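You operate a simulated robot arm through the tools that you are given. There is no shell and no other tool. Be economical: measure what you need, move in short steps, check, and stop when the job is done.

Carry out the task below with a simulated two-armed robot. There is one attempt and no reset: what you move stays moved.

JOB
Take the tall yellow lamp on the top of the panel bench and put it away on the top of the test bench. Fetch the red block and set it on the small grey table. Put the bottle that says "lemon" from the front of the low steel table on the clear end of the low steel table and the bottle that says "MIX" on the small grey table. Fetch the blue test card and stand it on the black-framed pad. Take the grey-framed pad and put it on the service bench before the right dispenser. Put the clear lamp cap labelled "CAP 56" from the clear end of the low steel table on the service bench before the right dispenser and the clear lamp cap marked "CAP 64" in the black tray. Pull the glass door of the white machine open. Any order will do. Set down upright: tall yellow lamp, bottle, blue test card, clear lamp cap.

It is judged by the outcome, as a careful person would: the job done as asked, and still so three seconds after it is handed in. It fails if anything else is knocked over, pushed out of place, dropped, spilled or broken. Lids that push on must go on centred and level and be pressed home; caps that screw on are set level and turned clockwise until they are tight.

ROBOT AND FRAMES
Two 6-joint arms with two-finger parallel grippers on one trunk, on a base that drives. Base frame: it is fixed to the floor where the robot stands at the start and does not move with it; the origin is under the middle of the robot, x ahead of it, y to its left, z up; the surface under the hand at the start is at about z = 800. Units: mm, degrees, N and s.
The left shoulder is at the start at [-102, 177, 758], the right one opposite. With the tool pointing down near the work surface each hand reaches from about 100 to 700 mm from the robot's upright axis, wherever it stands, measured 20 degrees to its own side. Places, roughly: black tray (24x20 cm) [-10600, -7980, 800]; black-framed pad (9x6x2 cm) [-5700, -8600, 600]; blue test card [-6000, -8500, 750]; clear end of the low steel table [-5900, -8900, 600]; clear lamp cap [-6000, -8750, 750]; glass door of the white machine [-10000, -4500, 1300]; grey-framed pad (9x6x2 cm) [-5800, -8600, 600]; red block [-7000, -8500, 750]; service bench before the right dispenser (22x60 cm [-4460, -6800, 720]; small brown bottle, small clear bottle, small gree [-6750, -8500, 750]; small grey table [-8100, -7200, 700]; tall yellow lamp [500, 0, 750]; top of the test bench [-3600, 100, 900]. Payload 1.57 kg a hand.
Tool frame (each hand has its own): the origin (TCP) lies between the finger pads and is the grasp point; the fingertips stand 30 mm ahead of it; z points along the fingers, y is the line along which they close. Largest opening 80 mm; finger width 17, thickness 12; the body of the gripper, 40 by 82 mm, starts 80 mm behind the TCP.
Orientation is that of the tool frame in the base frame, as [roll, pitch, yaw] about the fixed x, y, z axes, in that order (R = Rz(yaw) Ry(pitch) Rx(roll)). With the fingers straight down and closing along the base's y, the tool's x points along the base's -x, its y along +y and its z along -z.

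CONTROLS
- The arms move only by the tool nudge_tool. It takes "left_targets", "right_targets" or both (then of equal length, played together; a hand with none holds still); each is a list of rows, each a list of 2 entries, a list of its own where there are three numbers: the shift along the tool's x, y, z in units of 50 mm (1.0 is 50 mm), then the turn, a rotation vector about the tool's x, y, z in units of 6 degrees (1.0 is 6 degrees). In form: [[[dx, dy, dz], [wx, wy, wz]], ...]. A call has 1 to 8 rows; each row shifts and turns the commanded pose from where the row before left it, along the tool's axes as they then stand. "left_gripper" and "right_gripper" are, for a hand that has rows, the opening in per cent of the stroke, from 0 (shut) to 100 (fully open), set as the call begins (left out, the last holds). A call with a number of a shift or a turn outside -1 to 1 is refused whole. A row lasts 0.2 s, in which the tool goes at most 50 mm and 8.6 degrees; a call with a longer step from one row to the next is refused whole, and so is a gripper value outside its range. A pose out of reach is approached as far as the arm can. The call stops where the force on the tool passes 40 N (or 10 N more than at its start, if that is more) or the arm is blocked; 0.2 s more then pass. The fingers move at their own pace (about 72 mm/s each) and stop on an object; they squeeze with about 43 N. The grip force told is the motor's: it shows also when the fingers shut on nothing. Time passes only in rows, and 0.2 s behind the last, so rows that do not move let the fingers close. The reply holds the time, the measured pose of the TCP, the force on the tool along the base axes, the opening and the grip force, in the units named above and with some noise, with the torque about the TCP (base axes, N m) and any sound that the robot's microphone picked up.
- Cameras (640 x 400 px; columns grow to the right, rows downward): "scene" is now at [50.6, 22.7, 1488.6]; the picture's right is [0.12, -0.99, 0.00], its down [-0.69, -0.08, -0.72] and it looks along [0.72, 0.09, -0.69] (base axes); focal length 280 px, centre (320, 200). "left" rides on the left gripper at [72, 7, -122] in its tool frame; the picture's right is [-0.09, 1.00, 0.00], its down [-0.84, -0.08, -0.54] and it looks along [-0.54, -0.05, 0.84] (tool axes); focal length 238 px, centre (320, 200). "right" rides on the right gripper at [72, -7, -122] in its tool frame; the picture's right is [0.09, 1.00, 0.00], its down [-0.84, 0.08, -0.54] and it looks along [-0.54, 0.05, 0.84] (tool axes); focal length 238 px, centre (320, 200). There is no depth. A picture from a camera that has moved, and an enlarged one, comes with that camera's place and axes in the base frame and with its lens. The place of the scene camera against the robot may be out by one fixed shift of up to 18 mm in any direction.
- camera(camera): a new picture of that camera. It takes no simulated time.
- slide_trunk(by): slides the trunk up (or, below 0, down) by that many mm; the arms and the scene camera ride with it, the base frame stays. It gives what a move gives, with no picture.
- drive_base(legs): drives the robot by 1 to 6 legs, each [ahead, left, turn to the left] in mm, mm and degrees, along the robot's own axes; the way and the turn of a leg run together, so that a leg with both is an arc; at most 1500 mm and 180 degrees a leg. The arms and the cameras ride along, it lands a little off, and it stops where it bumps. It gives what a move gives.
- head_to(pan, tilt): turns the head with the scene camera to pan (to the left, within 143 degrees either way) and tilt (down, from -29 to 69), counted from straight ahead of the robot. It gives what a move gives.
- inspect(camera, box): a new picture of the part [left, top, right, bottom] of that camera's present view, enlarged. It takes no simulated time.
- finish_job(): hands the job in; it is judged then, once.

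Go step by step. Nothing tells you exact positions but the pictures and the camera data: compare them with the known pose of the tool, close in by small moves and look again before you grip or let go. The budget is 493 turns and 256 pictures, counting those below and the enlarged ones. Unless the task says otherwise, let go and move clear before handing in, and close with one line.

The tools are called after "Emit:" as a command line: name --argument value ..., lists and objects as JSON in quotes. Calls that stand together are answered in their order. nudge_tool: Moves the arms, as the interface text tells. Its arguments: {"type":"object","properties":{"left_targets":{"type":"array"},"left_gripper":{"type":"number"},"right_targets":{"type":"array"},"right_gripper":{"type":"number"}},"required":[]} The other tools are called the same way: slide_trunk (by) slides the trunk up or down; drive_base (legs) drives the base; head_to (pan, tilt) turns the head that bears the scene camera; camera (camera) takes a picture; inspect (camera, box) takes an enlarged picture of a part of a camera's view; finish_job () hands the job in.

At the start:

```text
t: 0.0
left_tcp_pos: [414.7, 157.6, 1004.4]
left_tcp_rot: [180.0, 0.0, -180.0]
left_ft_force: [-0.7, -0.3, -0.1]
left_moment: [0.03, 0.0, -0.01]
left_width: 80.1
left_gripper_force: 0.0
right_tcp_pos: [476.5, -151.8, 1055.2]
right_tcp_rot: [179.9, 0.1, 179.9]
right_ft_force: [0.3, 0.0, 0.0]
right_moment: [-0.01, 0.0, -0.01]
right_width: 80.2
right_gripper_force: 0.1
trunk travel left (down, up): [-200.0, 128.0]
robot x, y, heading: [1.5, -1.1, -0.0]
head pan, tilt: [6.8, 43.9]
```

scene: 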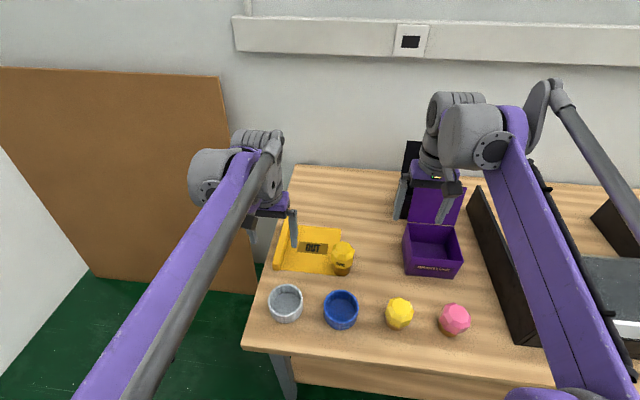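
right: 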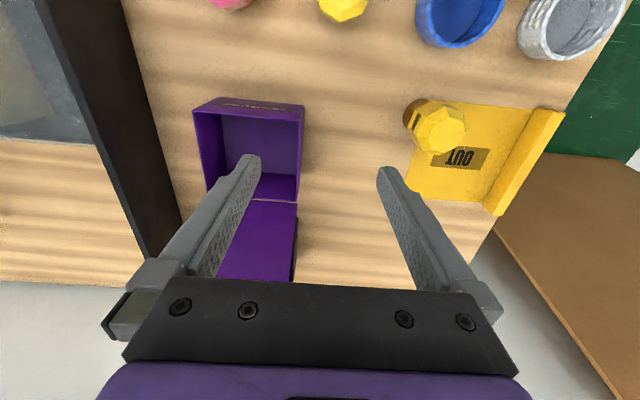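
left: 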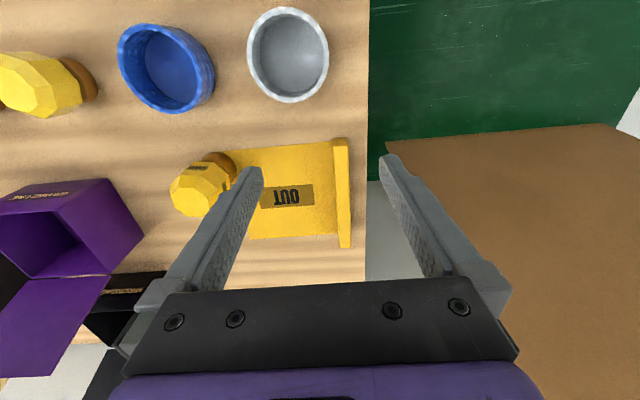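

I see a wooden bench with yellow and pink lamps, cups, a purple box and an OUT tray. I'll look closer to find the tall yellow lamp.

Emit:
inspect --camera "scene" --box '[230, 150, 500, 350]'

Emit:
head_to --pan -40 --tilt 35

Emit:
camera --camera "scene"

```text
2.00 times, centred on (365, 250) of scene
camera zoom: at [50.6, 22.7, 1488.6], right [0.12, -0.99, 0.0], down [-0.69, -0.08, -0.72], along [0.72, 0.09, -0.69], focal length 559 px, centre (230, 100)
```

zoom: 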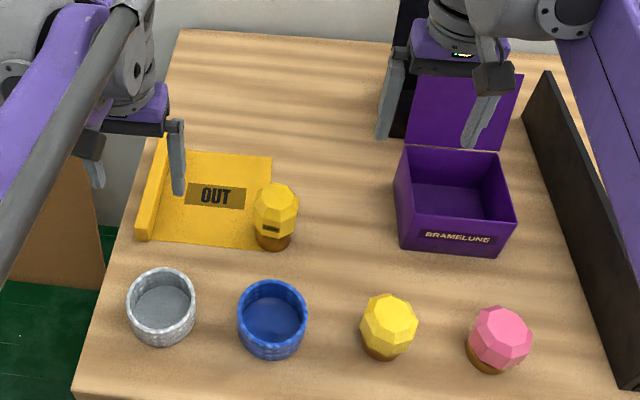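

```text
t: 1.1
left_tcp_pos: [414.6, 157.7, 1004.4]
left_tcp_rot: [180.0, -0.1, -180.0]
left_ft_force: [0.0, -0.3, -0.7]
left_moment: [-0.01, -0.02, -0.02]
left_width: 80.3
left_gripper_force: 0.1
right_tcp_pos: [476.3, -152.8, 1056.1]
right_tcp_rot: [-180.0, 0.0, -180.0]
right_ft_force: [-0.1, 0.5, -0.1]
right_moment: [0.02, -0.01, 0.0]
right_width: 80.3
right_gripper_force: 0.0
trunk travel left (down, up): [-200.0, 128.0]
robot x, y, heading: [-1.7, 0.5, -0.0]
head pan, tilt: [-40.0, 35.0]
```

```text
251 pictures are left
camera scene: at [36.5, -43.6, 1501.9], right [-0.64, -0.77, 0.0], down [-0.44, 0.37, -0.82], along [0.63, -0.53, -0.57], focal length 280 px, centre (320, 200)
```

scene: 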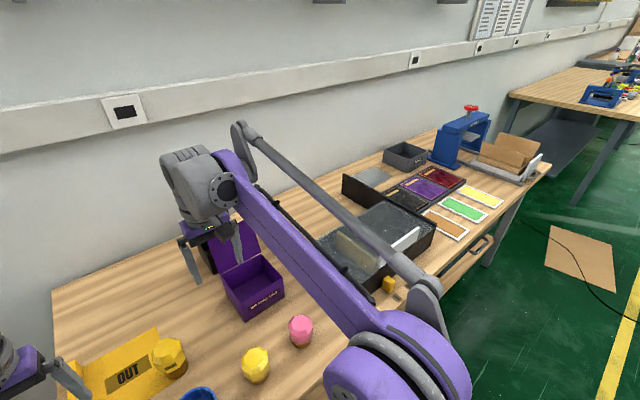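

Two yellow lamps are visible. I need to compare their heights.

Emit:
inspect --camera "left" --box '[0, 0, 320, 240]'

Emit:
inspect --camera "right" --box '[180, 0, 580, 220]'

Emit:
inspect --camera "scene" --box '[60, 240, 420, 400]'

```text
1.67 times, centred on (160, 120) of left
camera zoom: at [341.9, 164.3, 1127.5], right [0.09, 1.0, 0.0], down [0.84, -0.08, 0.54], along [0.54, -0.05, -0.84], focal length 397 px, centre (587, 333)
```

zoom: 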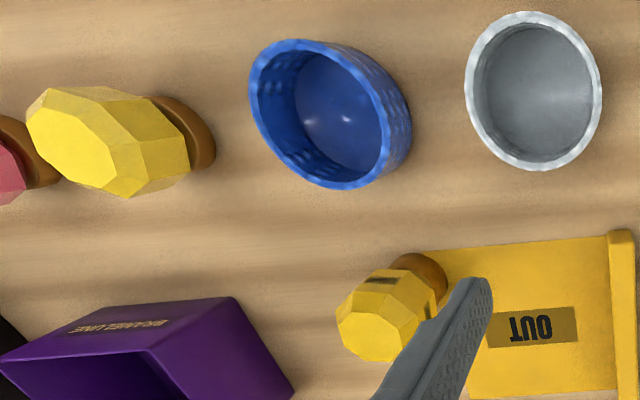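

```text
1.60 times, centred on (380, 110) of right
camera zoom: at [404.3, -158.9, 1179.3], right [-0.09, 1.0, 0.0], down [0.84, 0.08, 0.54], along [0.54, 0.05, -0.84], focal length 381 px, centre (224, 344)
```

zoom: 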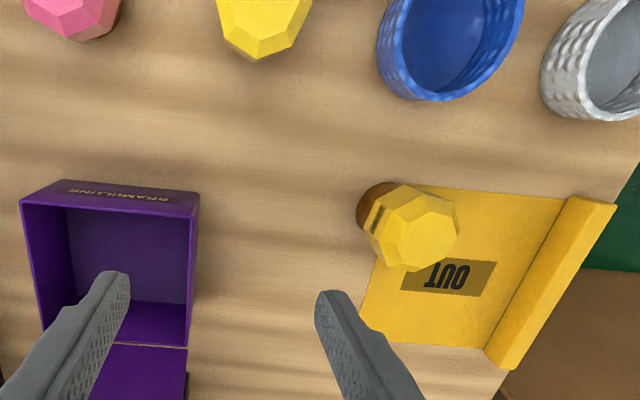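

```text
1.78 times, centred on (240, 320) of scene
camera zoom: at [36.5, -43.6, 1501.9], right [-0.64, -0.77, 0.0], down [-0.44, 0.37, -0.82], along [0.63, -0.53, -0.57], focal length 497 px, centre (462, -13)
```

zoom: 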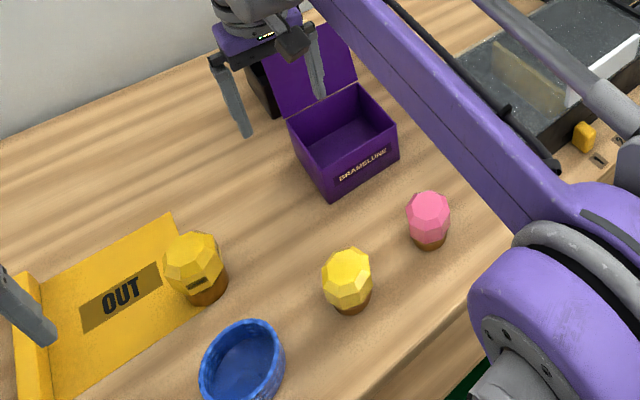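

Both look similar; I'll tip the left hand's camera for a low side view to compare heights.

Emit:
nudge_tool --left_targets '[[[0.8, 0, 0], [0, -1, 0]], [[0.8, 0, 0], [0, -1, 0]], [[0.8, 0, 0], [0, -1, 0]], [[0.8, 0, 0], [0, -1, 0]], [[0.6, 0, 0], [0, -1, 0]], [[0.6, 0, 0], [0, -1, 0]], [[0.5, 0, 0], [0, -1, 0]]]'

Emit:
camera --camera "left"

```text
t: 2.7
left_tcp_pos: [251.1, 144.5, 928.3]
left_tcp_rot: [179.9, 42.1, -180.0]
left_ft_force: [0.3, 1.0, -0.1]
left_moment: [-0.01, -0.01, 0.03]
left_width: 80.0
left_gripper_force: 0.0
left hand out of reach, approached as far as the arm can: row 6, 7
right_tcp_pos: [475.7, -153.3, 1056.8]
right_tcp_rot: [179.9, 0.0, 180.0]
right_ft_force: [0.8, 0.6, -0.2]
right_moment: [-0.01, -0.01, 0.01]
right_width: 79.8
right_gripper_force: 0.2
trunk travel left (down, up): [-200.0, 128.0]
robot x, y, heading: [0.4, 1.6, 0.1]
head pan, tilt: [-40.0, 35.0]
```

```text
247 pictures are left
camera left: at [116.2, 151.3, 973.7], right [0.07, 1.0, 0.06], down [0.26, -0.08, 0.96], along [0.96, -0.05, -0.26], focal length 238 px, centre (320, 200)
```

left: 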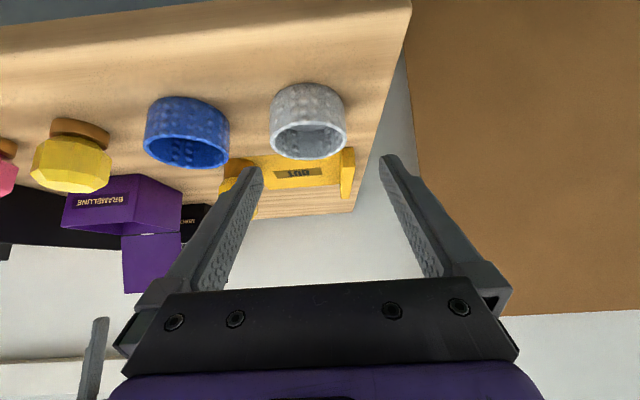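

Emit:
nudge_tool --left_targets '[[[0, 0.5, 0], [0.67, 0, 0.74]], [[0, 0.5, 0], [0.67, 0, 0.74]], [[0, 0, 0], [0.67, 0, 0.74]]]'

Emit:
inspect --camera "left" --box '[0, 0, 400, 250]'

```text
t: 3.5
left_tcp_pos: [256.1, 189.0, 927.0]
left_tcp_rot: [180.0, 42.1, 162.1]
left_ft_force: [0.3, -0.3, 0.1]
left_moment: [0.01, -0.06, 0.02]
left_width: 80.1
left_gripper_force: 0.0
left hand out of reach, approached as far as the arm can: row 1
right_tcp_pos: [476.5, -151.6, 1055.1]
right_tcp_rot: [180.0, 0.0, 180.0]
right_ft_force: [0.4, 0.0, -0.4]
right_moment: [0.04, 0.0, -0.01]
right_width: 80.0
right_gripper_force: 0.0
trunk travel left (down, up): [-200.0, 128.0]
robot x, y, heading: [-1.3, 1.4, 0.1]
head pan, tilt: [-40.0, 35.0]
```

```text
1.60 times, centred on (200, 125) of left
camera zoom: at [129.0, 236.8, 970.5], right [0.37, 0.93, 0.06], down [0.22, -0.15, 0.96], along [0.9, -0.34, -0.26], focal length 381 px, centre (512, 320)
```

zoom: 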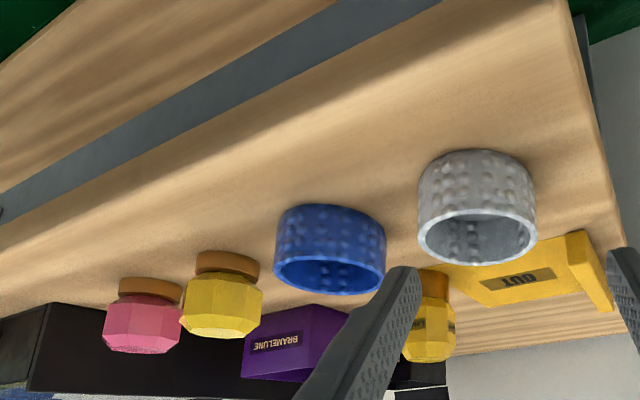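

The lamp by the OUT plate is the tall one (about 90 vs 74 mm), at about (475, -3). I'll level the left hand again and approach it.

Emit:
nudge_tool --left_targets '[[[0, 0, -0.8], [-0.67, 0, -0.74]], [[0, 0, -0.8], [-0.67, 0, -0.74]], [[0, 0, -0.4], [-0.67, 0, -0.74]], [[0, 0, 0], [0, 1, 0]], [[0, 0, 0], [0, 1, 0]], [[0, 0, 0], [0, 1, 0]], [[0, 0, 0], [0, 1, 0]], [[0, 0, 0], [0, 1, 0]]]'

Emit:
nudge_tool --left_targets '[[[0, 0, 0], [0, 1, 0]], [[0, 0, 0], [0, 1, 0]]]'

Emit:
head_to --pan 0 --tilt 44

```text
t: 5.3
left_tcp_pos: [251.6, 230.5, 1001.9]
left_tcp_rot: [180.0, 11.9, -179.9]
left_ft_force: [0.4, 0.0, 0.2]
left_moment: [0.0, 0.0, 0.02]
left_width: 79.9
left_gripper_force: 0.2
left hand out of reach, approached as far as the arm can: row 1, 2, 3
right_tcp_pos: [476.7, -152.0, 1055.1]
right_tcp_rot: [179.9, 0.0, 179.9]
right_ft_force: [0.4, 0.7, -0.2]
right_moment: [-0.02, 0.01, 0.0]
right_width: 79.8
right_gripper_force: 0.2
trunk travel left (down, up): [-200.0, 128.0]
robot x, y, heading: [0.9, -0.6, -0.0]
head pan, tilt: [-40.0, 35.0]
```

```text
t: 5.9
left_tcp_pos: [250.6, 230.8, 1001.4]
left_tcp_rot: [180.0, -0.1, 179.9]
left_ft_force: [-0.5, -0.2, 0.1]
left_moment: [0.01, -0.01, 0.03]
left_width: 80.1
left_gripper_force: 0.2
right_tcp_pos: [476.7, -151.5, 1056.3]
right_tcp_rot: [-180.0, 0.0, 180.0]
right_ft_force: [-0.7, -0.5, 0.4]
right_moment: [-0.01, 0.0, -0.03]
right_width: 80.2
right_gripper_force: 0.0
trunk travel left (down, up): [-200.0, 128.0]
robot x, y, heading: [-0.0, -0.3, 0.0]
head pan, tilt: [-40.0, 35.0]
```

```text
t: 7.0
left_tcp_pos: [250.1, 231.4, 1001.9]
left_tcp_rot: [-179.9, 0.0, 180.0]
left_ft_force: [0.0, 0.1, -0.7]
left_moment: [0.01, -0.01, 0.0]
left_width: 80.1
left_gripper_force: 0.1
right_tcp_pos: [476.9, -152.0, 1055.4]
right_tcp_rot: [180.0, 0.0, 180.0]
right_ft_force: [0.0, -1.2, -1.0]
right_moment: [0.01, 0.03, -0.01]
right_width: 79.9
right_gripper_force: 0.0
trunk travel left (down, up): [-200.0, 128.0]
robot x, y, heading: [-2.9, 1.2, -0.0]
head pan, tilt: [0.0, 44.0]
```

Emit:
nudge_tool --left_targets '[[[-0.643, -0.669, 0.1], [0, 0, 0]], [[-0.643, -0.669, 0.1], [0, 0, 0]], [[-0.643, -0.669, 0.1], [0, 0, 0]], [[-0.643, -0.669, 0.1], [0, 0, 0]], [[-0.643, -0.669, 0.1], [0, 0, 0]], [[-0.643, -0.669, 0.1], [0, 0, 0]], [[-0.643, -0.669, 0.1], [0, 0, 0]]]' --right_targets '[[[0.5, -0.4, -0.3], [0, 0, 0]], [[0.5, -0.4, -0.3], [0, 0, 0]], [[0.5, -0.4, -0.3], [0, 0, 0]], [[0.5, -0.4, 0], [0, 0, 0]], [[0.5, 0, 0], [0, 0, 0]], [[0.5, 0, 0], [0, 0, 0]], [[0, 0, 0], [0, 0, 0]]]'

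Emit:
camera --camera "left"

Emit:
camera --camera "scene"

```text
t: 8.6
left_tcp_pos: [477.4, -3.6, 965.9]
left_tcp_rot: [-180.0, -0.1, -179.9]
left_ft_force: [-0.2, -0.2, 0.5]
left_moment: [0.0, 0.04, 0.01]
left_width: 79.8
left_gripper_force: 0.0
right_tcp_pos: [325.6, -231.7, 1099.5]
right_tcp_rot: [-180.0, -0.1, 180.0]
right_ft_force: [0.4, -0.1, 0.0]
right_moment: [0.0, 0.02, -0.03]
right_width: 80.1
right_gripper_force: 0.0
trunk travel left (down, up): [-200.0, 128.0]
robot x, y, heading: [3.4, -0.7, 0.0]
head pan, tilt: [0.0, 44.0]
```

```text
245 pictures are left
camera left: at [405.2, 3.1, 1088.7], right [0.09, 1.0, 0.0], down [0.84, -0.08, 0.54], along [0.54, -0.05, -0.84], focal length 238 px, centre (320, 200)
```

left: 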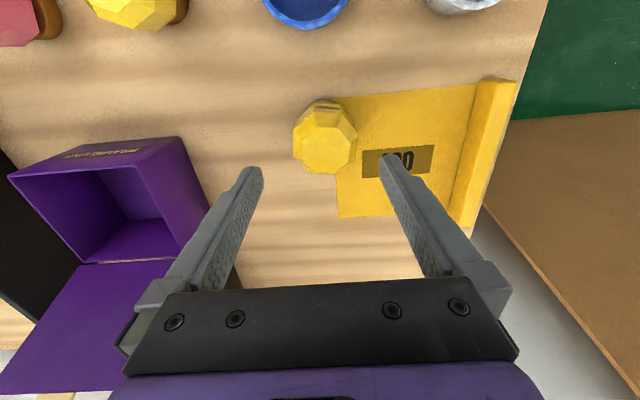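

```text
244 pictures are left
camera scene: at [53.1, 12.0, 1488.4], right [0.0, -1.0, 0.0], down [-0.7, 0.0, -0.72], along [0.72, 0.0, -0.7], focal length 280 px, centre (320, 200)
```

scene: 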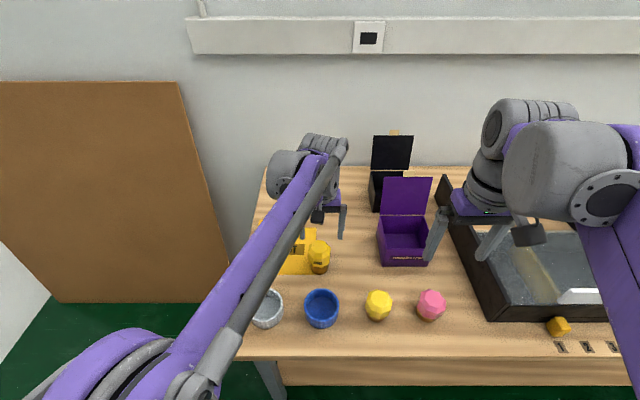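

Emit:
nudge_tool --left_targets '[[[0.1, 0.08, 0.8], [0, 0, 0]], [[0, 0, 0.8], [0, 0, 0]], [[0, 0, 0.55], [0, 0, 0]], [[0, 0, 0], [0, 0, 0]]]'

Emit:
camera --camera "left"

```text
t: 9.6
left_tcp_pos: [470.0, -0.2, 858.4]
left_tcp_rot: [179.9, 0.1, 180.0]
left_ft_force: [0.5, -0.4, -0.5]
left_moment: [0.02, -0.01, -0.02]
left_width: 80.0
left_gripper_force: 0.0
right_tcp_pos: [323.9, -231.6, 1100.2]
right_tcp_rot: [-180.0, 0.0, -180.0]
right_ft_force: [-0.1, 0.3, -0.1]
right_moment: [-0.01, 0.0, -0.02]
right_width: 79.9
right_gripper_force: 0.0
trunk travel left (down, up): [-200.0, 128.0]
robot x, y, heading: [-1.7, 1.9, -0.1]
head pan, tilt: [0.0, 44.0]
```

```text
243 pictures are left
camera left: at [397.3, 7.4, 981.2], right [0.09, 1.0, 0.0], down [0.84, -0.08, 0.54], along [0.54, -0.05, -0.84], focal length 238 px, centre (320, 200)
```

left: 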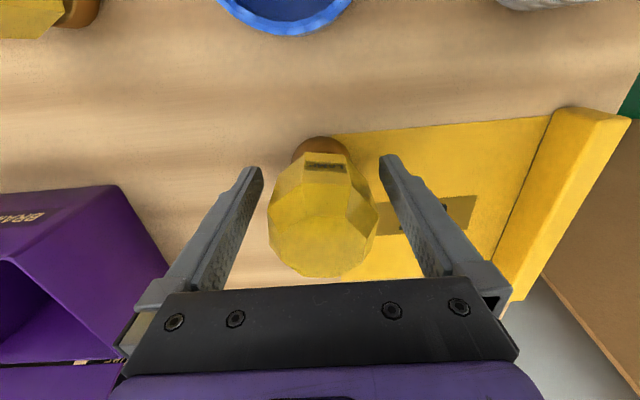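

Emit:
nudge_tool --left_targets '[[[0, 0, 0], [0, 0, 0]], [[0, 0, 0], [0, 0, 0]], [[0, 0, 0], [0, 0, 0]], [[0, 0, 0], [0, 0, 0]]]' --left_gripper 0

Emit:
nudge_tool --left_targets '[[[0, 0, -0.6], [0, 0, 0]], [[0, 0, -1], [0, 0, 0]], [[0, 0, -1], [0, 0, 0]]]'

Emit:
camera --camera "left"

```text
t: 10.6
left_tcp_pos: [469.5, -0.2, 858.1]
left_tcp_rot: [-179.9, 0.0, 180.0]
left_ft_force: [-0.1, -0.1, 1.1]
left_moment: [0.0, 0.03, 0.01]
left_width: 60.9
left_gripper_force: 43.2
right_tcp_pos: [324.8, -231.7, 1100.3]
right_tcp_rot: [180.0, -0.1, -180.0]
right_ft_force: [0.2, -0.2, -0.7]
right_moment: [-0.01, 0.01, 0.02]
right_width: 80.2
right_gripper_force: 0.0
trunk travel left (down, up): [-200.0, 128.0]
robot x, y, heading: [2.1, 3.0, 0.1]
head pan, tilt: [0.0, 44.0]
```

```text
t: 11.4
left_tcp_pos: [467.6, -0.1, 987.4]
left_tcp_rot: [-180.0, 0.0, 180.0]
left_ft_force: [0.4, -0.5, -1.6]
left_moment: [-0.01, -0.01, 0.01]
left_width: 60.8
left_gripper_force: 43.4
right_tcp_pos: [323.9, -231.7, 1099.6]
right_tcp_rot: [-180.0, 0.1, 180.0]
right_ft_force: [0.5, -0.1, 0.2]
right_moment: [-0.02, -0.03, 0.02]
right_width: 80.0
right_gripper_force: 0.1
trunk travel left (down, up): [-200.0, 128.0]
robot x, y, heading: [0.0, -0.5, 0.1]
head pan, tilt: [0.0, 44.0]
```

```text
242 pictures are left
camera left: at [394.8, 6.8, 1111.1], right [0.09, 1.0, 0.0], down [0.84, -0.08, 0.54], along [0.54, -0.05, -0.84], focal length 238 px, centre (320, 200)
```

left: 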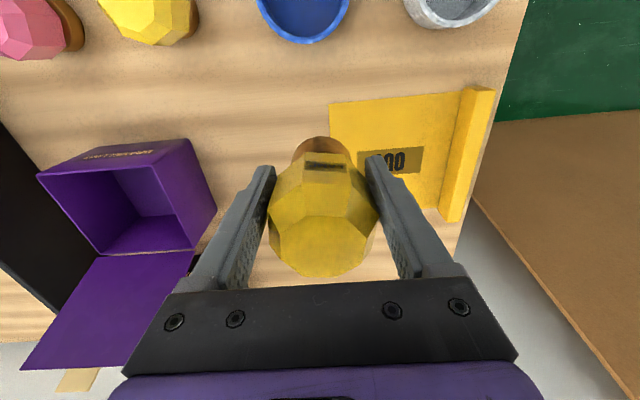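

Lamp is held. I'll retract both hands and look around before driving.

Emit:
nudge_tool --left_targets '[[[0.5, 0.5, -0.5], [0, 0, 0]], [[0.5, 0.5, -0.5], [0, 0, 0]], [[0.5, 0.5, -0.3], [0, 0, 0]], [[0.5, 0.5, 0], [0, 0, 0]], [[0.5, 0.5, 0], [0, 0, 0]], [[0.5, 0.5, 0], [0, 0, 0]]]'

Emit:
head_to --pan -130 --tilt 20

Emit:
camera --camera "scene"

Emit:
head_to --pan 130 --tilt 20

Emit:
camera --camera "scene"

```text
t: 12.8
left_tcp_pos: [318.9, 149.6, 1052.7]
left_tcp_rot: [180.0, 0.0, 180.0]
left_ft_force: [0.3, -0.2, -1.1]
left_moment: [0.03, 0.0, -0.01]
left_width: 60.7
left_gripper_force: 43.2
right_tcp_pos: [323.7, -229.8, 1099.2]
right_tcp_rot: [179.9, 0.1, 180.0]
right_ft_force: [0.5, 0.6, 0.4]
right_moment: [0.0, 0.02, 0.0]
right_width: 79.9
right_gripper_force: 0.0
trunk travel left (down, up): [-200.0, 128.0]
robot x, y, heading: [2.3, -1.6, 0.2]
head pan, tilt: [0.0, 44.0]
```

```text
t: 14.9
left_tcp_pos: [321.0, 150.1, 1053.1]
left_tcp_rot: [-179.9, 0.0, 180.0]
left_ft_force: [-0.4, -0.4, -0.8]
left_moment: [0.01, 0.07, -0.01]
left_width: 60.8
left_gripper_force: 43.3
right_tcp_pos: [324.9, -230.8, 1099.3]
right_tcp_rot: [-180.0, 0.0, -180.0]
right_ft_force: [-0.4, -0.1, -0.6]
right_moment: [0.04, 0.03, 0.0]
right_width: 79.9
right_gripper_force: 0.1
trunk travel left (down, up): [-200.0, 128.0]
robot x, y, heading: [-1.8, 3.2, 0.0]
head pan, tilt: [-130.0, 20.0]
```

```text
241 pictures are left
camera scene: at [-90.8, -58.3, 1525.8], right [-0.77, 0.64, 0.0], down [0.22, 0.26, -0.94], along [-0.6, -0.72, -0.34], focal length 280 px, centre (320, 200)
```

scene: 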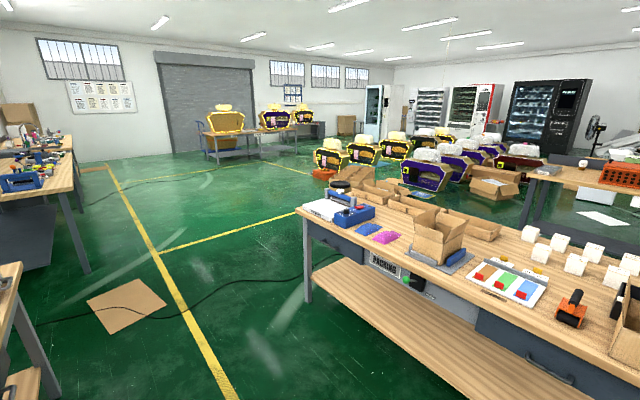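

```text
t: 18.6
left_tcp_pos: [321.3, 148.8, 1053.1]
left_tcp_rot: [-179.9, 0.0, -180.0]
left_ft_force: [-0.6, 0.1, -1.6]
left_moment: [0.01, 0.01, -0.01]
left_width: 60.9
left_gripper_force: 42.9
right_tcp_pos: [324.1, -231.3, 1099.5]
right_tcp_rot: [180.0, 0.0, 180.0]
right_ft_force: [0.3, -0.3, 0.0]
right_moment: [0.03, -0.02, 0.0]
right_width: 80.1
right_gripper_force: 0.1
trunk travel left (down, up): [-200.0, 128.0]
robot x, y, heading: [1.8, -2.8, 0.1]
head pan, tilt: [130.0, 20.0]
```

```text
240 pictures are left
camera scene: at [-90.8, 84.4, 1525.8], right [0.77, 0.64, 0.0], down [0.22, -0.26, -0.94], along [-0.6, 0.72, -0.34], focal length 280 px, centre (320, 200)
```

scene: 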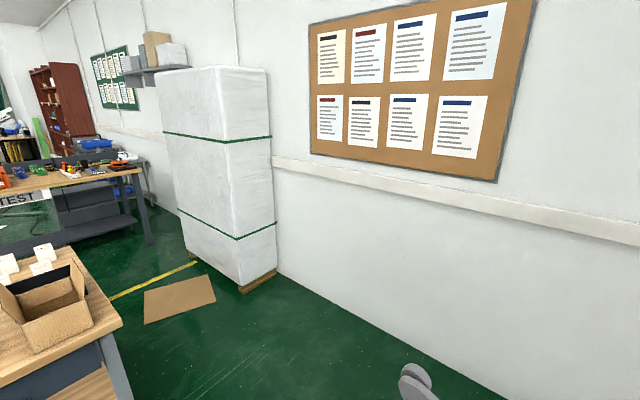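

The test bench (TEST sign) stands behind-left at about x −3000 and beyond. I back off, turn and drive round the packing bench along y≈700.

Emit:
drive_base --legs '[[-350, 0, 0], [0, 0, 90], [650, 0, 0], [0, 0, 90]]'

Emit:
head_to --pan 0 --tilt 25

Emit:
camera --camera "scene"

```text
t: 31.6
left_tcp_pos: [-676.2, 505.5, 1052.7]
left_tcp_rot: [-180.0, 0.0, -1.7]
left_ft_force: [-0.1, -0.1, -2.0]
left_moment: [0.01, 0.01, 0.0]
left_width: 60.4
left_gripper_force: 43.4
right_tcp_pos: [-669.4, 886.7, 1100.0]
right_tcp_rot: [-180.0, 0.0, -1.8]
right_ft_force: [-0.3, 0.9, -0.2]
right_moment: [0.01, -0.01, 0.0]
right_width: 80.0
right_gripper_force: 0.0
trunk travel left (down, up): [-200.0, 128.0]
robot x, y, heading: [-353.6, 649.7, 178.3]
head pan, tilt: [130.0, 20.0]
```

```text
t: 33.7
left_tcp_pos: [-675.9, 506.3, 1052.6]
left_tcp_rot: [179.9, -0.1, -1.7]
left_ft_force: [0.6, 0.3, -2.4]
left_moment: [0.0, -0.04, 0.0]
left_width: 60.4
left_gripper_force: 43.1
right_tcp_pos: [-671.4, 887.3, 1098.7]
right_tcp_rot: [180.0, 0.1, -1.7]
right_ft_force: [0.1, -0.2, 0.2]
right_moment: [-0.01, -0.02, 0.0]
right_width: 80.3
right_gripper_force: 0.1
trunk travel left (down, up): [-200.0, 128.0]
robot x, y, heading: [-353.3, 643.9, 178.5]
head pan, tilt: [0.0, 25.0]
```

```text
239 pictures are left
camera scene: at [-397.5, 660.4, 1517.7], right [0.03, 1.0, 0.0], down [0.42, -0.01, -0.91], along [-0.91, 0.03, -0.42], focal length 280 px, centre (320, 200)
```

scene: 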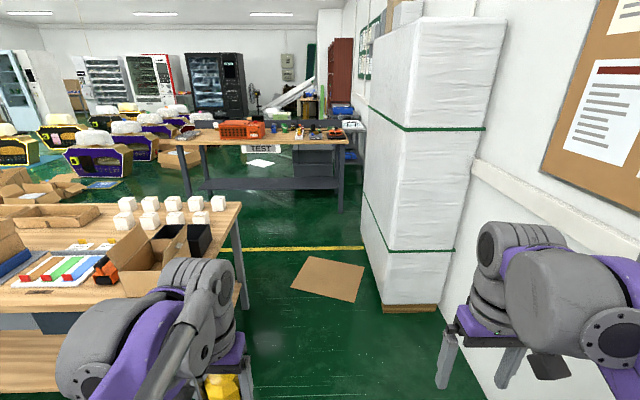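

Emit:
drive_base --legs '[[1500, -20, 0], [350, 0, 0]]'

Emit:
camera --camera "scene"

```text
refused: leg 1 is longer than a leg can be; nothing moved
```

```text
238 pictures are left
camera scene: at [-397.5, 660.4, 1517.7], right [0.03, 1.0, 0.0], down [0.42, -0.01, -0.91], along [-0.91, 0.03, -0.42], focal length 280 px, centre (320, 200)
```

scene: 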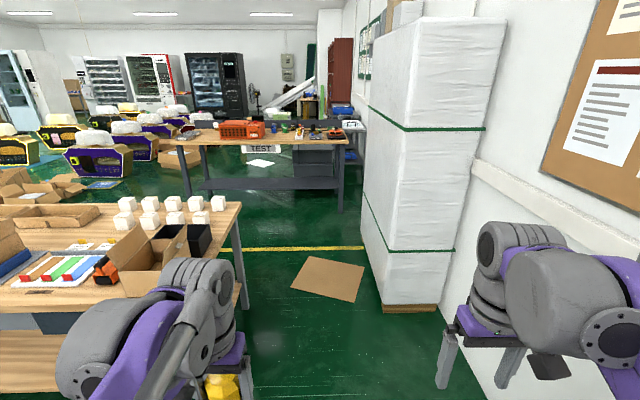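

Emit:
drive_base --legs '[[1400, -20, 0], [500, 0, 0]]'

Emit:
camera --camera "scene"

```text
t: 43.3
left_tcp_pos: [-2580.0, 594.3, 1053.1]
left_tcp_rot: [180.0, 0.0, -2.1]
left_ft_force: [-0.5, -0.1, -1.1]
left_moment: [0.0, -0.05, 0.01]
left_width: 60.4
left_gripper_force: 42.8
right_tcp_pos: [-2570.3, 975.7, 1100.2]
right_tcp_rot: [179.9, 0.0, -2.1]
right_ft_force: [-0.4, 0.3, 0.1]
right_moment: [-0.01, -0.02, -0.01]
right_width: 79.8
right_gripper_force: 0.1
trunk travel left (down, up): [-200.0, 128.0]
robot x, y, heading: [-2255.0, 734.2, 177.8]
head pan, tilt: [0.0, 25.0]
```

```text
237 pictures are left
camera scene: at [-2301.1, 747.1, 1517.6], right [0.04, 1.0, 0.0], down [0.42, -0.02, -0.91], along [-0.91, 0.03, -0.42], focal length 280 px, centre (320, 200)
```

scene: 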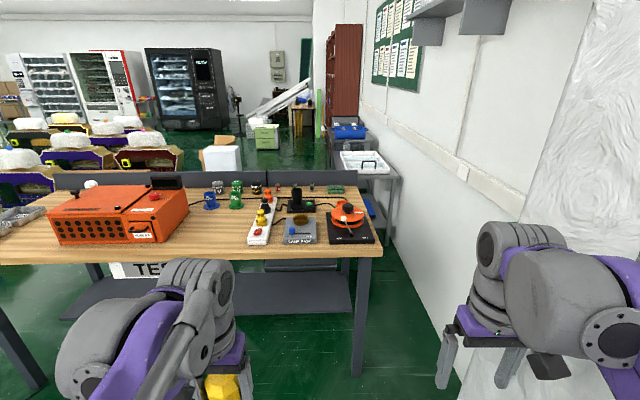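

Emit:
drive_base --legs '[[0, 0, 2], [610, 280, 0]]'

Emit:
head_to --pan 0 --tilt 45

Emit:
camera --camera "scene"

Emit:
camera --camera "left"

```text
t: 47.4
left_tcp_pos: [-3191.0, 308.2, 1051.4]
left_tcp_rot: [179.9, -0.1, -0.6]
left_ft_force: [-0.7, -0.4, -1.5]
left_moment: [0.0, -0.01, 0.02]
left_width: 60.2
left_gripper_force: 43.2
right_tcp_pos: [-3192.3, 689.9, 1100.7]
right_tcp_rot: [-180.0, 0.0, -0.6]
right_ft_force: [-0.7, -0.2, -1.0]
right_moment: [0.04, -0.03, -0.01]
right_width: 80.0
right_gripper_force: 0.1
trunk travel left (down, up): [-200.0, 128.0]
robot x, y, heading: [-2867.8, 457.1, 179.4]
head pan, tilt: [0.0, 25.0]
```

```text
t: 48.2
left_tcp_pos: [-3190.4, 307.6, 1051.8]
left_tcp_rot: [179.9, 0.1, -0.6]
left_ft_force: [0.6, -0.3, -1.9]
left_moment: [0.01, -0.02, -0.05]
left_width: 60.2
left_gripper_force: 42.8
right_tcp_pos: [-3189.9, 689.5, 1101.4]
right_tcp_rot: [-180.0, 0.0, -0.7]
right_ft_force: [-0.1, -0.8, 0.1]
right_moment: [-0.03, 0.0, 0.0]
right_width: 80.1
right_gripper_force: 0.0
trunk travel left (down, up): [-200.0, 128.0]
robot x, y, heading: [-2871.2, 455.6, 179.2]
head pan, tilt: [0.0, 45.0]
```

```text
236 pictures are left
camera scene: at [-2904.5, 468.5, 1487.1], right [0.01, 1.0, 0.0], down [0.71, -0.01, -0.71], along [-0.71, 0.01, -0.71], focal length 280 px, centre (320, 200)
```

scene: 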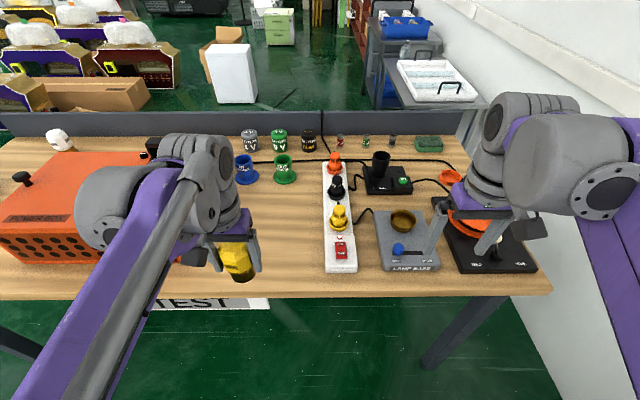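

```text
235 pictures are left
camera left: at [-3119.6, 301.5, 1176.0], right [-0.1, -0.99, 0.0], down [-0.84, 0.09, 0.54], along [-0.54, 0.06, -0.84], focal length 238 px, centre (320, 200)
```

left: 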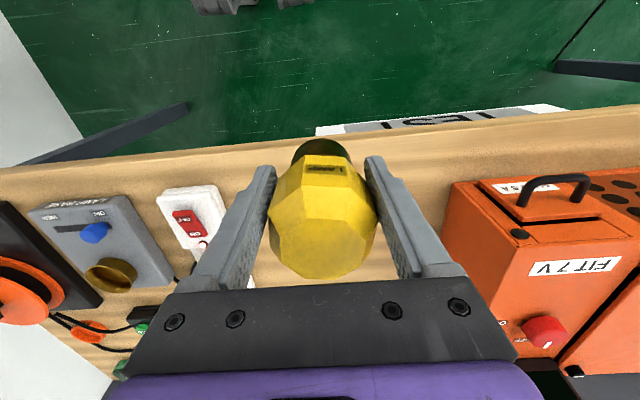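

Clear spot between the orange box and the white strip, about (-3400, 335). I move there and lower.

Emit:
nudge_tool --left_targets '[[[-0.85, -0.11, 0], [0, 0, 0]], [[-0.85, -0.11, 0], [0, 0, 0]], [[-0.85, -0.11, 0], [0, 0, 0]], [[-0.85, -0.11, 0], [0, 0, 0]], [[-0.78, -0.1, 0], [0, 0, 0.1]], [[0, 0, 0.9], [0, 0, 0]], [[0, 0, 0.9], [0, 0, 0]], [[0, 0, 0.9], [0, 0, 0]]]'

Emit:
camera --camera "left"

Emit:
camera --camera "scene"

```text
t: 50.0
left_tcp_pos: [-3401.4, 339.3, 919.5]
left_tcp_rot: [180.0, 0.0, -1.2]
left_ft_force: [0.4, -0.7, -1.1]
left_moment: [-0.02, -0.01, 0.01]
left_width: 60.2
left_gripper_force: 42.9
right_tcp_pos: [-3192.1, 689.0, 1099.1]
right_tcp_rot: [179.9, 0.0, -0.6]
right_ft_force: [-0.2, -0.3, 0.2]
right_moment: [-0.03, 0.0, -0.02]
right_width: 80.0
right_gripper_force: 0.0
trunk travel left (down, up): [-200.0, 128.0]
robot x, y, heading: [-2867.3, 453.9, 179.5]
head pan, tilt: [0.0, 45.0]
```

```text
234 pictures are left
camera left: at [-3329.5, 330.6, 1042.3], right [-0.11, -0.99, 0.0], down [-0.84, 0.09, 0.54], along [-0.54, 0.06, -0.84], focal length 238 px, centre (320, 200)
```

left: 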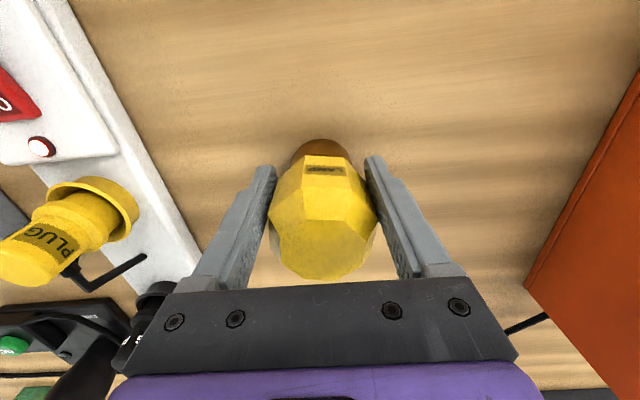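

```text
233 pictures are left
camera scene: at [-2904.9, 468.4, 1487.1], right [0.01, 1.0, 0.0], down [0.71, -0.01, -0.71], along [-0.71, 0.01, -0.71], focal length 280 px, centre (320, 200)
```

scene: 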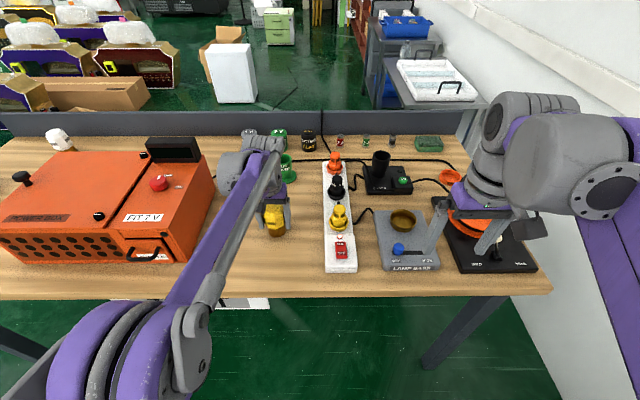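

Emit:
nudge_tool --left_targets '[[[0, 0, 0.6], [0, 0, 0]], [[0, 0, 0.4], [0, 0, 0]], [[0, 0, 0.1], [0, 0, 0]], [[0, 0, 0.06], [0, 0, 0]]]'

```text
t: 50.4
left_tcp_pos: [-3399.1, 338.6, 908.8]
left_tcp_rot: [180.0, -0.1, -1.2]
left_ft_force: [8.4, -0.2, 23.9]
left_moment: [0.06, 0.45, 0.01]
left_width: 58.8
left_gripper_force: 43.1
right_tcp_pos: [-3190.3, 689.9, 1101.5]
right_tcp_rot: [-179.9, 0.1, -0.6]
right_ft_force: [-0.5, -0.3, 0.8]
right_moment: [0.02, -0.04, 0.02]
right_width: 79.9
right_gripper_force: 0.1
trunk travel left (down, up): [-200.0, 128.0]
robot x, y, heading: [-2870.4, 456.3, 179.3]
head pan, tilt: [0.0, 45.0]
stopped in row 1 (left hand): the force on the tool passed its limit at 83 N (the readings are from after the stop); the commanded pose is now the measured one
```

Emit:
camera --camera "left"

Emit:
inspect --camera "scene" --box '[200, 160, 360, 260]'

```text
232 pictures are left
camera left: at [-3327.3, 330.4, 1033.3], right [-0.11, -0.99, 0.0], down [-0.84, 0.1, 0.54], along [-0.54, 0.06, -0.84], focal length 238 px, centre (320, 200)
```

left: 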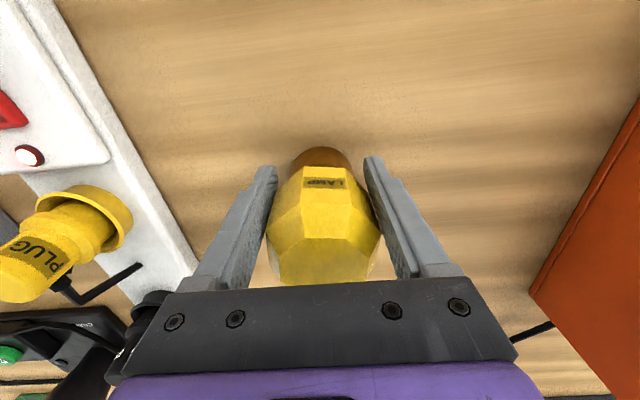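

```text
4.00 times, centred on (280, 210) of scene
camera zoom: at [-2902.7, 468.7, 1487.3], right [0.01, 1.0, 0.0], down [0.71, -0.01, -0.71], along [-0.71, 0.01, -0.71], focal length 1118 px, centre (480, 160)
```

zoom: 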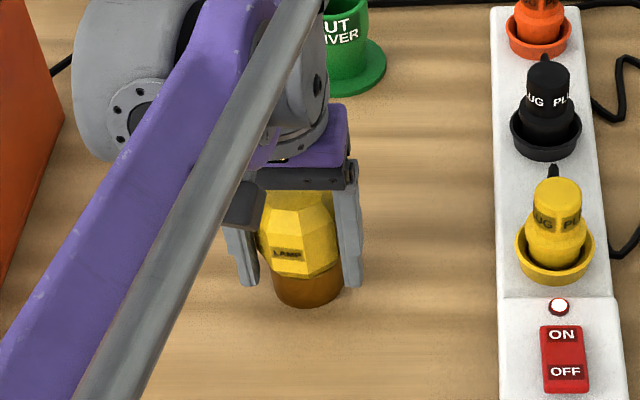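

Emit:
nudge_tool --left_targets '[[[0, 0, -0.04], [0, 0, 0]], [[0, 0, 0], [0, 0, 0]]]'

Emit:
nudge_tool --left_targets '[[[0, 0, 0], [0, 0, 0]], [[0, 0, 0], [0, 0, 0]], [[0, 0, 0], [0, 0, 0]]]' --left_gripper 100

Emit:
camera --camera "left"

```text
t: 51.0
left_tcp_pos: [-3400.0, 339.7, 910.2]
left_tcp_rot: [-180.0, 0.1, -1.2]
left_ft_force: [2.7, 0.3, 6.8]
left_moment: [0.03, 0.19, 0.0]
left_width: 59.0
left_gripper_force: 42.8
right_tcp_pos: [-3192.4, 691.1, 1100.3]
right_tcp_rot: [-180.0, 0.1, -0.6]
right_ft_force: [-0.1, 0.2, -0.9]
right_moment: [0.0, -0.04, 0.0]
right_width: 80.3
right_gripper_force: 0.0
trunk travel left (down, up): [-200.0, 128.0]
robot x, y, heading: [-2871.0, 457.4, 179.3]
head pan, tilt: [0.0, 45.0]
```

```text
t: 51.8
left_tcp_pos: [-3401.0, 338.0, 908.5]
left_tcp_rot: [-180.0, 0.0, -1.2]
left_ft_force: [-0.3, 0.3, 0.3]
left_moment: [0.02, -0.02, -0.02]
left_width: 79.8
left_gripper_force: 0.1
right_tcp_pos: [-3191.3, 690.2, 1100.0]
right_tcp_rot: [-180.0, 0.1, -0.6]
right_ft_force: [-0.1, 0.1, 0.3]
right_moment: [0.01, 0.0, -0.01]
right_width: 80.2
right_gripper_force: 0.1
trunk travel left (down, up): [-200.0, 128.0]
robot x, y, heading: [-2868.7, 455.5, 179.3]
head pan, tilt: [0.0, 45.0]
```

```text
230 pictures are left
camera left: at [-3329.3, 330.3, 1032.8], right [-0.11, -0.99, 0.0], down [-0.83, 0.09, 0.54], along [-0.54, 0.06, -0.84], focal length 238 px, centre (320, 200)
```

left: 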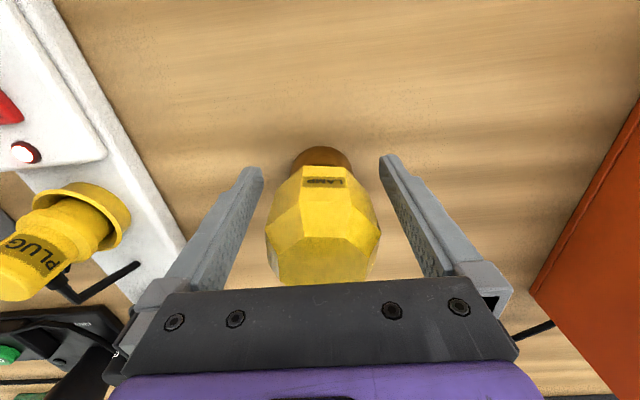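

Standing free. I lift the hand and check it stands upright.

Emit:
nudge_tool --left_targets '[[[0, 0, -1], [0, 0, 0]], [[0, 0, -1], [0, 0, 0]], [[0, 0, -1], [0, 0, 0]], [[1, 0, 0], [0, 0, 0]], [[1, 0, 0], [0, 0, 0]], [[1, 0, 0], [0, 0, 0]], [[1, 0, 0], [0, 0, 0]]]'

Emit:
inspect --camera "scene" --box '[160, 120, 400, 270]'

```text
t: 53.4
left_tcp_pos: [-3199.9, 330.6, 1058.6]
left_tcp_rot: [-180.0, 0.1, -1.3]
left_ft_force: [-0.3, 0.3, 0.2]
left_moment: [0.0, -0.01, -0.02]
left_width: 80.1
left_gripper_force: 0.1
right_tcp_pos: [-3190.8, 690.0, 1100.5]
right_tcp_rot: [180.0, 0.1, -0.7]
right_ft_force: [0.1, -0.5, 1.0]
right_moment: [0.02, 0.0, 0.01]
right_width: 79.9
right_gripper_force: 0.1
trunk travel left (down, up): [-200.0, 128.0]
robot x, y, heading: [-2869.8, 452.8, 178.9]
head pan, tilt: [0.0, 45.0]
```

```text
2.67 times, centred on (280, 195) of scene
camera zoom: at [-2903.0, 468.3, 1487.1], right [0.01, 1.0, 0.0], down [0.71, -0.01, -0.71], along [-0.71, 0.01, -0.71], focal length 745 px, centre (427, 213)
```

zoom: 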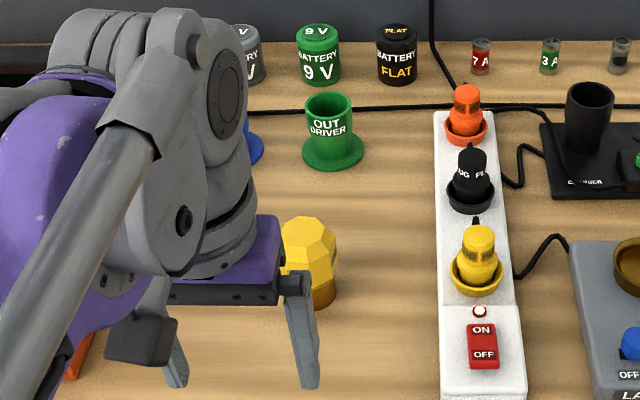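

Lamp is placed. Now I back out, turn toward −y and look at the way to the low steel table.

Emit:
drive_base --legs '[[-320, 0, 0], [0, 0, 91]]'

Emit:
head_to --pan 0 --tilt 15

Emit:
camera --camera "scene"

Emit:
head_to --pan -50 --tilt 15

Emit:
camera --camera "scene"

```text
t: 59.5
left_tcp_pos: [-2406.7, 125.9, 1059.2]
left_tcp_rot: [179.9, 0.0, 91.3]
left_ft_force: [-1.3, 0.9, -0.1]
left_moment: [0.01, -0.02, 0.0]
left_width: 80.2
left_gripper_force: 0.0
right_tcp_pos: [-2765.7, 119.5, 1100.7]
right_tcp_rot: [180.0, 0.0, 91.9]
right_ft_force: [0.0, 0.0, -0.6]
right_moment: [-0.01, -0.01, 0.0]
right_width: 79.7
right_gripper_force: 0.1
trunk travel left (down, up): [-200.0, 128.0]
robot x, y, heading: [-2547.4, 450.7, -88.2]
head pan, tilt: [0.0, 45.0]
```

```text
t: 60.4
left_tcp_pos: [-2407.1, 125.3, 1058.6]
left_tcp_rot: [180.0, -0.1, 91.3]
left_ft_force: [0.1, 0.6, 0.2]
left_moment: [0.01, 0.05, -0.02]
left_width: 79.8
left_gripper_force: 0.0
right_tcp_pos: [-2766.0, 119.4, 1100.7]
right_tcp_rot: [179.9, 0.0, 91.9]
right_ft_force: [-0.2, 0.7, -0.9]
right_moment: [0.02, 0.02, 0.02]
right_width: 80.2
right_gripper_force: 0.0
trunk travel left (down, up): [-200.0, 128.0]
robot x, y, heading: [-2542.0, 452.1, -88.0]
head pan, tilt: [0.0, 15.0]
```

```text
228 pictures are left
camera scene: at [-2535.3, 409.7, 1533.8], right [-1.0, -0.03, 0.0], down [-0.01, 0.26, -0.97], along [0.03, -0.97, -0.26], focal length 280 px, centre (320, 200)
```

scene: 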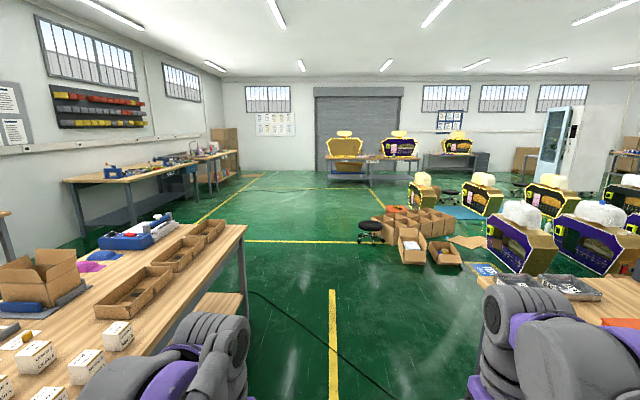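

```text
t: 61.6
left_tcp_pos: [-2406.9, 126.4, 1059.8]
left_tcp_rot: [-180.0, 0.0, 91.3]
left_ft_force: [0.2, 0.2, -0.1]
left_moment: [0.0, -0.02, -0.02]
left_width: 80.1
left_gripper_force: 0.1
right_tcp_pos: [-2766.6, 118.9, 1101.1]
right_tcp_rot: [179.9, -0.1, 91.9]
right_ft_force: [-0.2, -0.3, -0.1]
right_moment: [-0.03, 0.0, 0.03]
right_width: 80.2
right_gripper_force: 0.1
trunk travel left (down, up): [-200.0, 128.0]
robot x, y, heading: [-2544.1, 453.3, -88.2]
head pan, tilt: [-50.0, 15.0]
```

```text
227 pictures are left
camera scene: at [-2607.9, 440.7, 1533.9], right [-0.67, 0.74, 0.0], down [0.19, 0.17, -0.97], along [-0.72, -0.65, -0.26], focal length 280 px, centre (320, 200)
```

scene: 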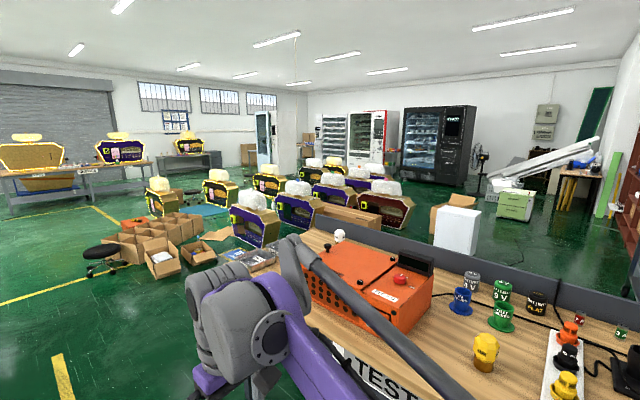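

Emit:
drive_base --legs '[[0, 0, -2], [1500, 0, 0], [1500, 0, 0], [1400, 0, 0]]'

Emit:
head_to --pan -30 --tilt 15

Emit:
camera --camera "scene"

```text
t: 83.0
left_tcp_pos: [-2318.6, -4260.1, 1059.9]
left_tcp_rot: [-179.9, 0.0, 92.0]
left_ft_force: [0.0, 0.1, 0.2]
left_moment: [0.01, 0.03, 0.0]
left_width: 80.0
left_gripper_force: 0.1
right_tcp_pos: [-2677.5, -4271.9, 1100.6]
right_tcp_rot: [180.0, 0.0, 92.6]
right_ft_force: [-0.7, 0.1, 0.3]
right_moment: [0.02, -0.01, -0.01]
right_width: 80.1
right_gripper_force: 0.1
trunk travel left (down, up): [-200.0, 128.0]
robot x, y, heading: [-2463.0, -3937.3, -87.4]
head pan, tilt: [-50.0, 15.0]
```

```text
t: 83.8
left_tcp_pos: [-2319.4, -4260.6, 1058.6]
left_tcp_rot: [-180.0, 0.0, 92.0]
left_ft_force: [0.0, -0.1, 0.6]
left_moment: [0.01, 0.02, 0.01]
left_width: 79.9
left_gripper_force: 0.0
right_tcp_pos: [-2676.8, -4271.7, 1100.1]
right_tcp_rot: [180.0, -0.1, 92.8]
right_ft_force: [0.4, 0.5, -0.9]
right_moment: [-0.01, 0.02, 0.01]
right_width: 80.2
right_gripper_force: 0.0
trunk travel left (down, up): [-200.0, 128.0]
robot x, y, heading: [-2462.5, -3936.5, -87.1]
head pan, tilt: [-30.0, 15.0]
```

```text
226 pictures are left
camera scene: at [-2498.4, -3967.6, 1533.9], right [-0.89, 0.46, 0.0], down [0.12, 0.23, -0.97], along [-0.44, -0.86, -0.26], focal length 280 px, centre (320, 200)
```

scene: 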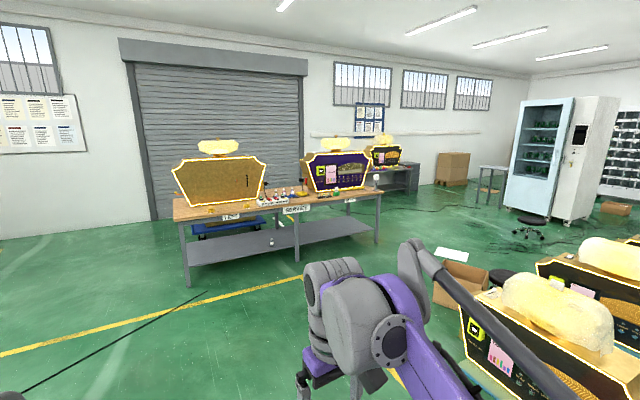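

Emit:
drive_base --legs '[[0, 0, -3], [1450, 0, 0], [650, 0, 0], [0, 0, -90]]'

Emit:
head_to --pan 0 --tilt 25

Emit:
camera --camera "scene"

```text
t: 98.5
left_tcp_pos: [-2781.4, -6154.9, 1057.9]
left_tcp_rot: [-180.0, 0.0, -1.4]
left_ft_force: [0.4, -0.1, 0.5]
left_moment: [-0.01, 0.0, -0.01]
left_width: 80.1
left_gripper_force: 0.0
right_tcp_pos: [-2770.4, -5795.6, 1101.2]
right_tcp_rot: [-179.9, 0.0, -0.8]
right_ft_force: [0.0, 0.7, 0.0]
right_moment: [-0.03, -0.01, 0.0]
right_width: 80.0
right_gripper_force: 0.0
trunk travel left (down, up): [-200.0, 128.0]
robot x, y, heading: [-2447.1, -6033.2, 179.4]
head pan, tilt: [-30.0, 15.0]
```

```text
t: 99.4
left_tcp_pos: [-2780.7, -6153.1, 1059.3]
left_tcp_rot: [179.9, 0.0, -1.5]
left_ft_force: [-0.7, -0.5, 0.0]
left_moment: [0.01, -0.06, 0.0]
left_width: 80.1
left_gripper_force: 0.0
right_tcp_pos: [-2769.5, -5795.5, 1100.3]
right_tcp_rot: [180.0, 0.0, -0.9]
right_ft_force: [0.3, 0.2, -0.3]
right_moment: [-0.03, 0.0, 0.0]
right_width: 80.1
right_gripper_force: 0.1
trunk travel left (down, up): [-200.0, 128.0]
robot x, y, heading: [-2447.0, -6029.8, 179.0]
head pan, tilt: [0.0, 25.0]
```

```text
225 pictures are left
camera scene: at [-2494.7, -6018.4, 1517.7], right [0.02, 1.0, 0.0], down [0.42, -0.01, -0.91], along [-0.91, 0.01, -0.42], focal length 280 px, centre (320, 200)
```

scene: 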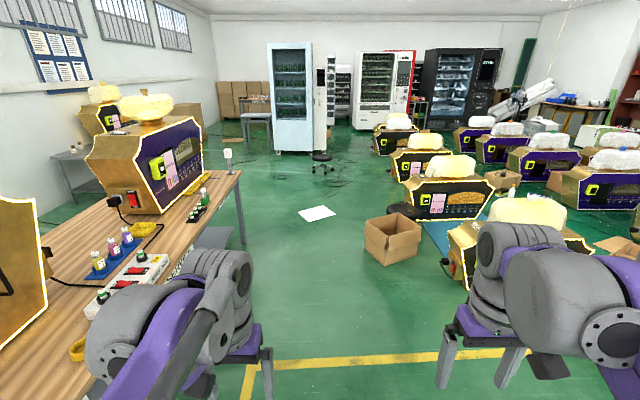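

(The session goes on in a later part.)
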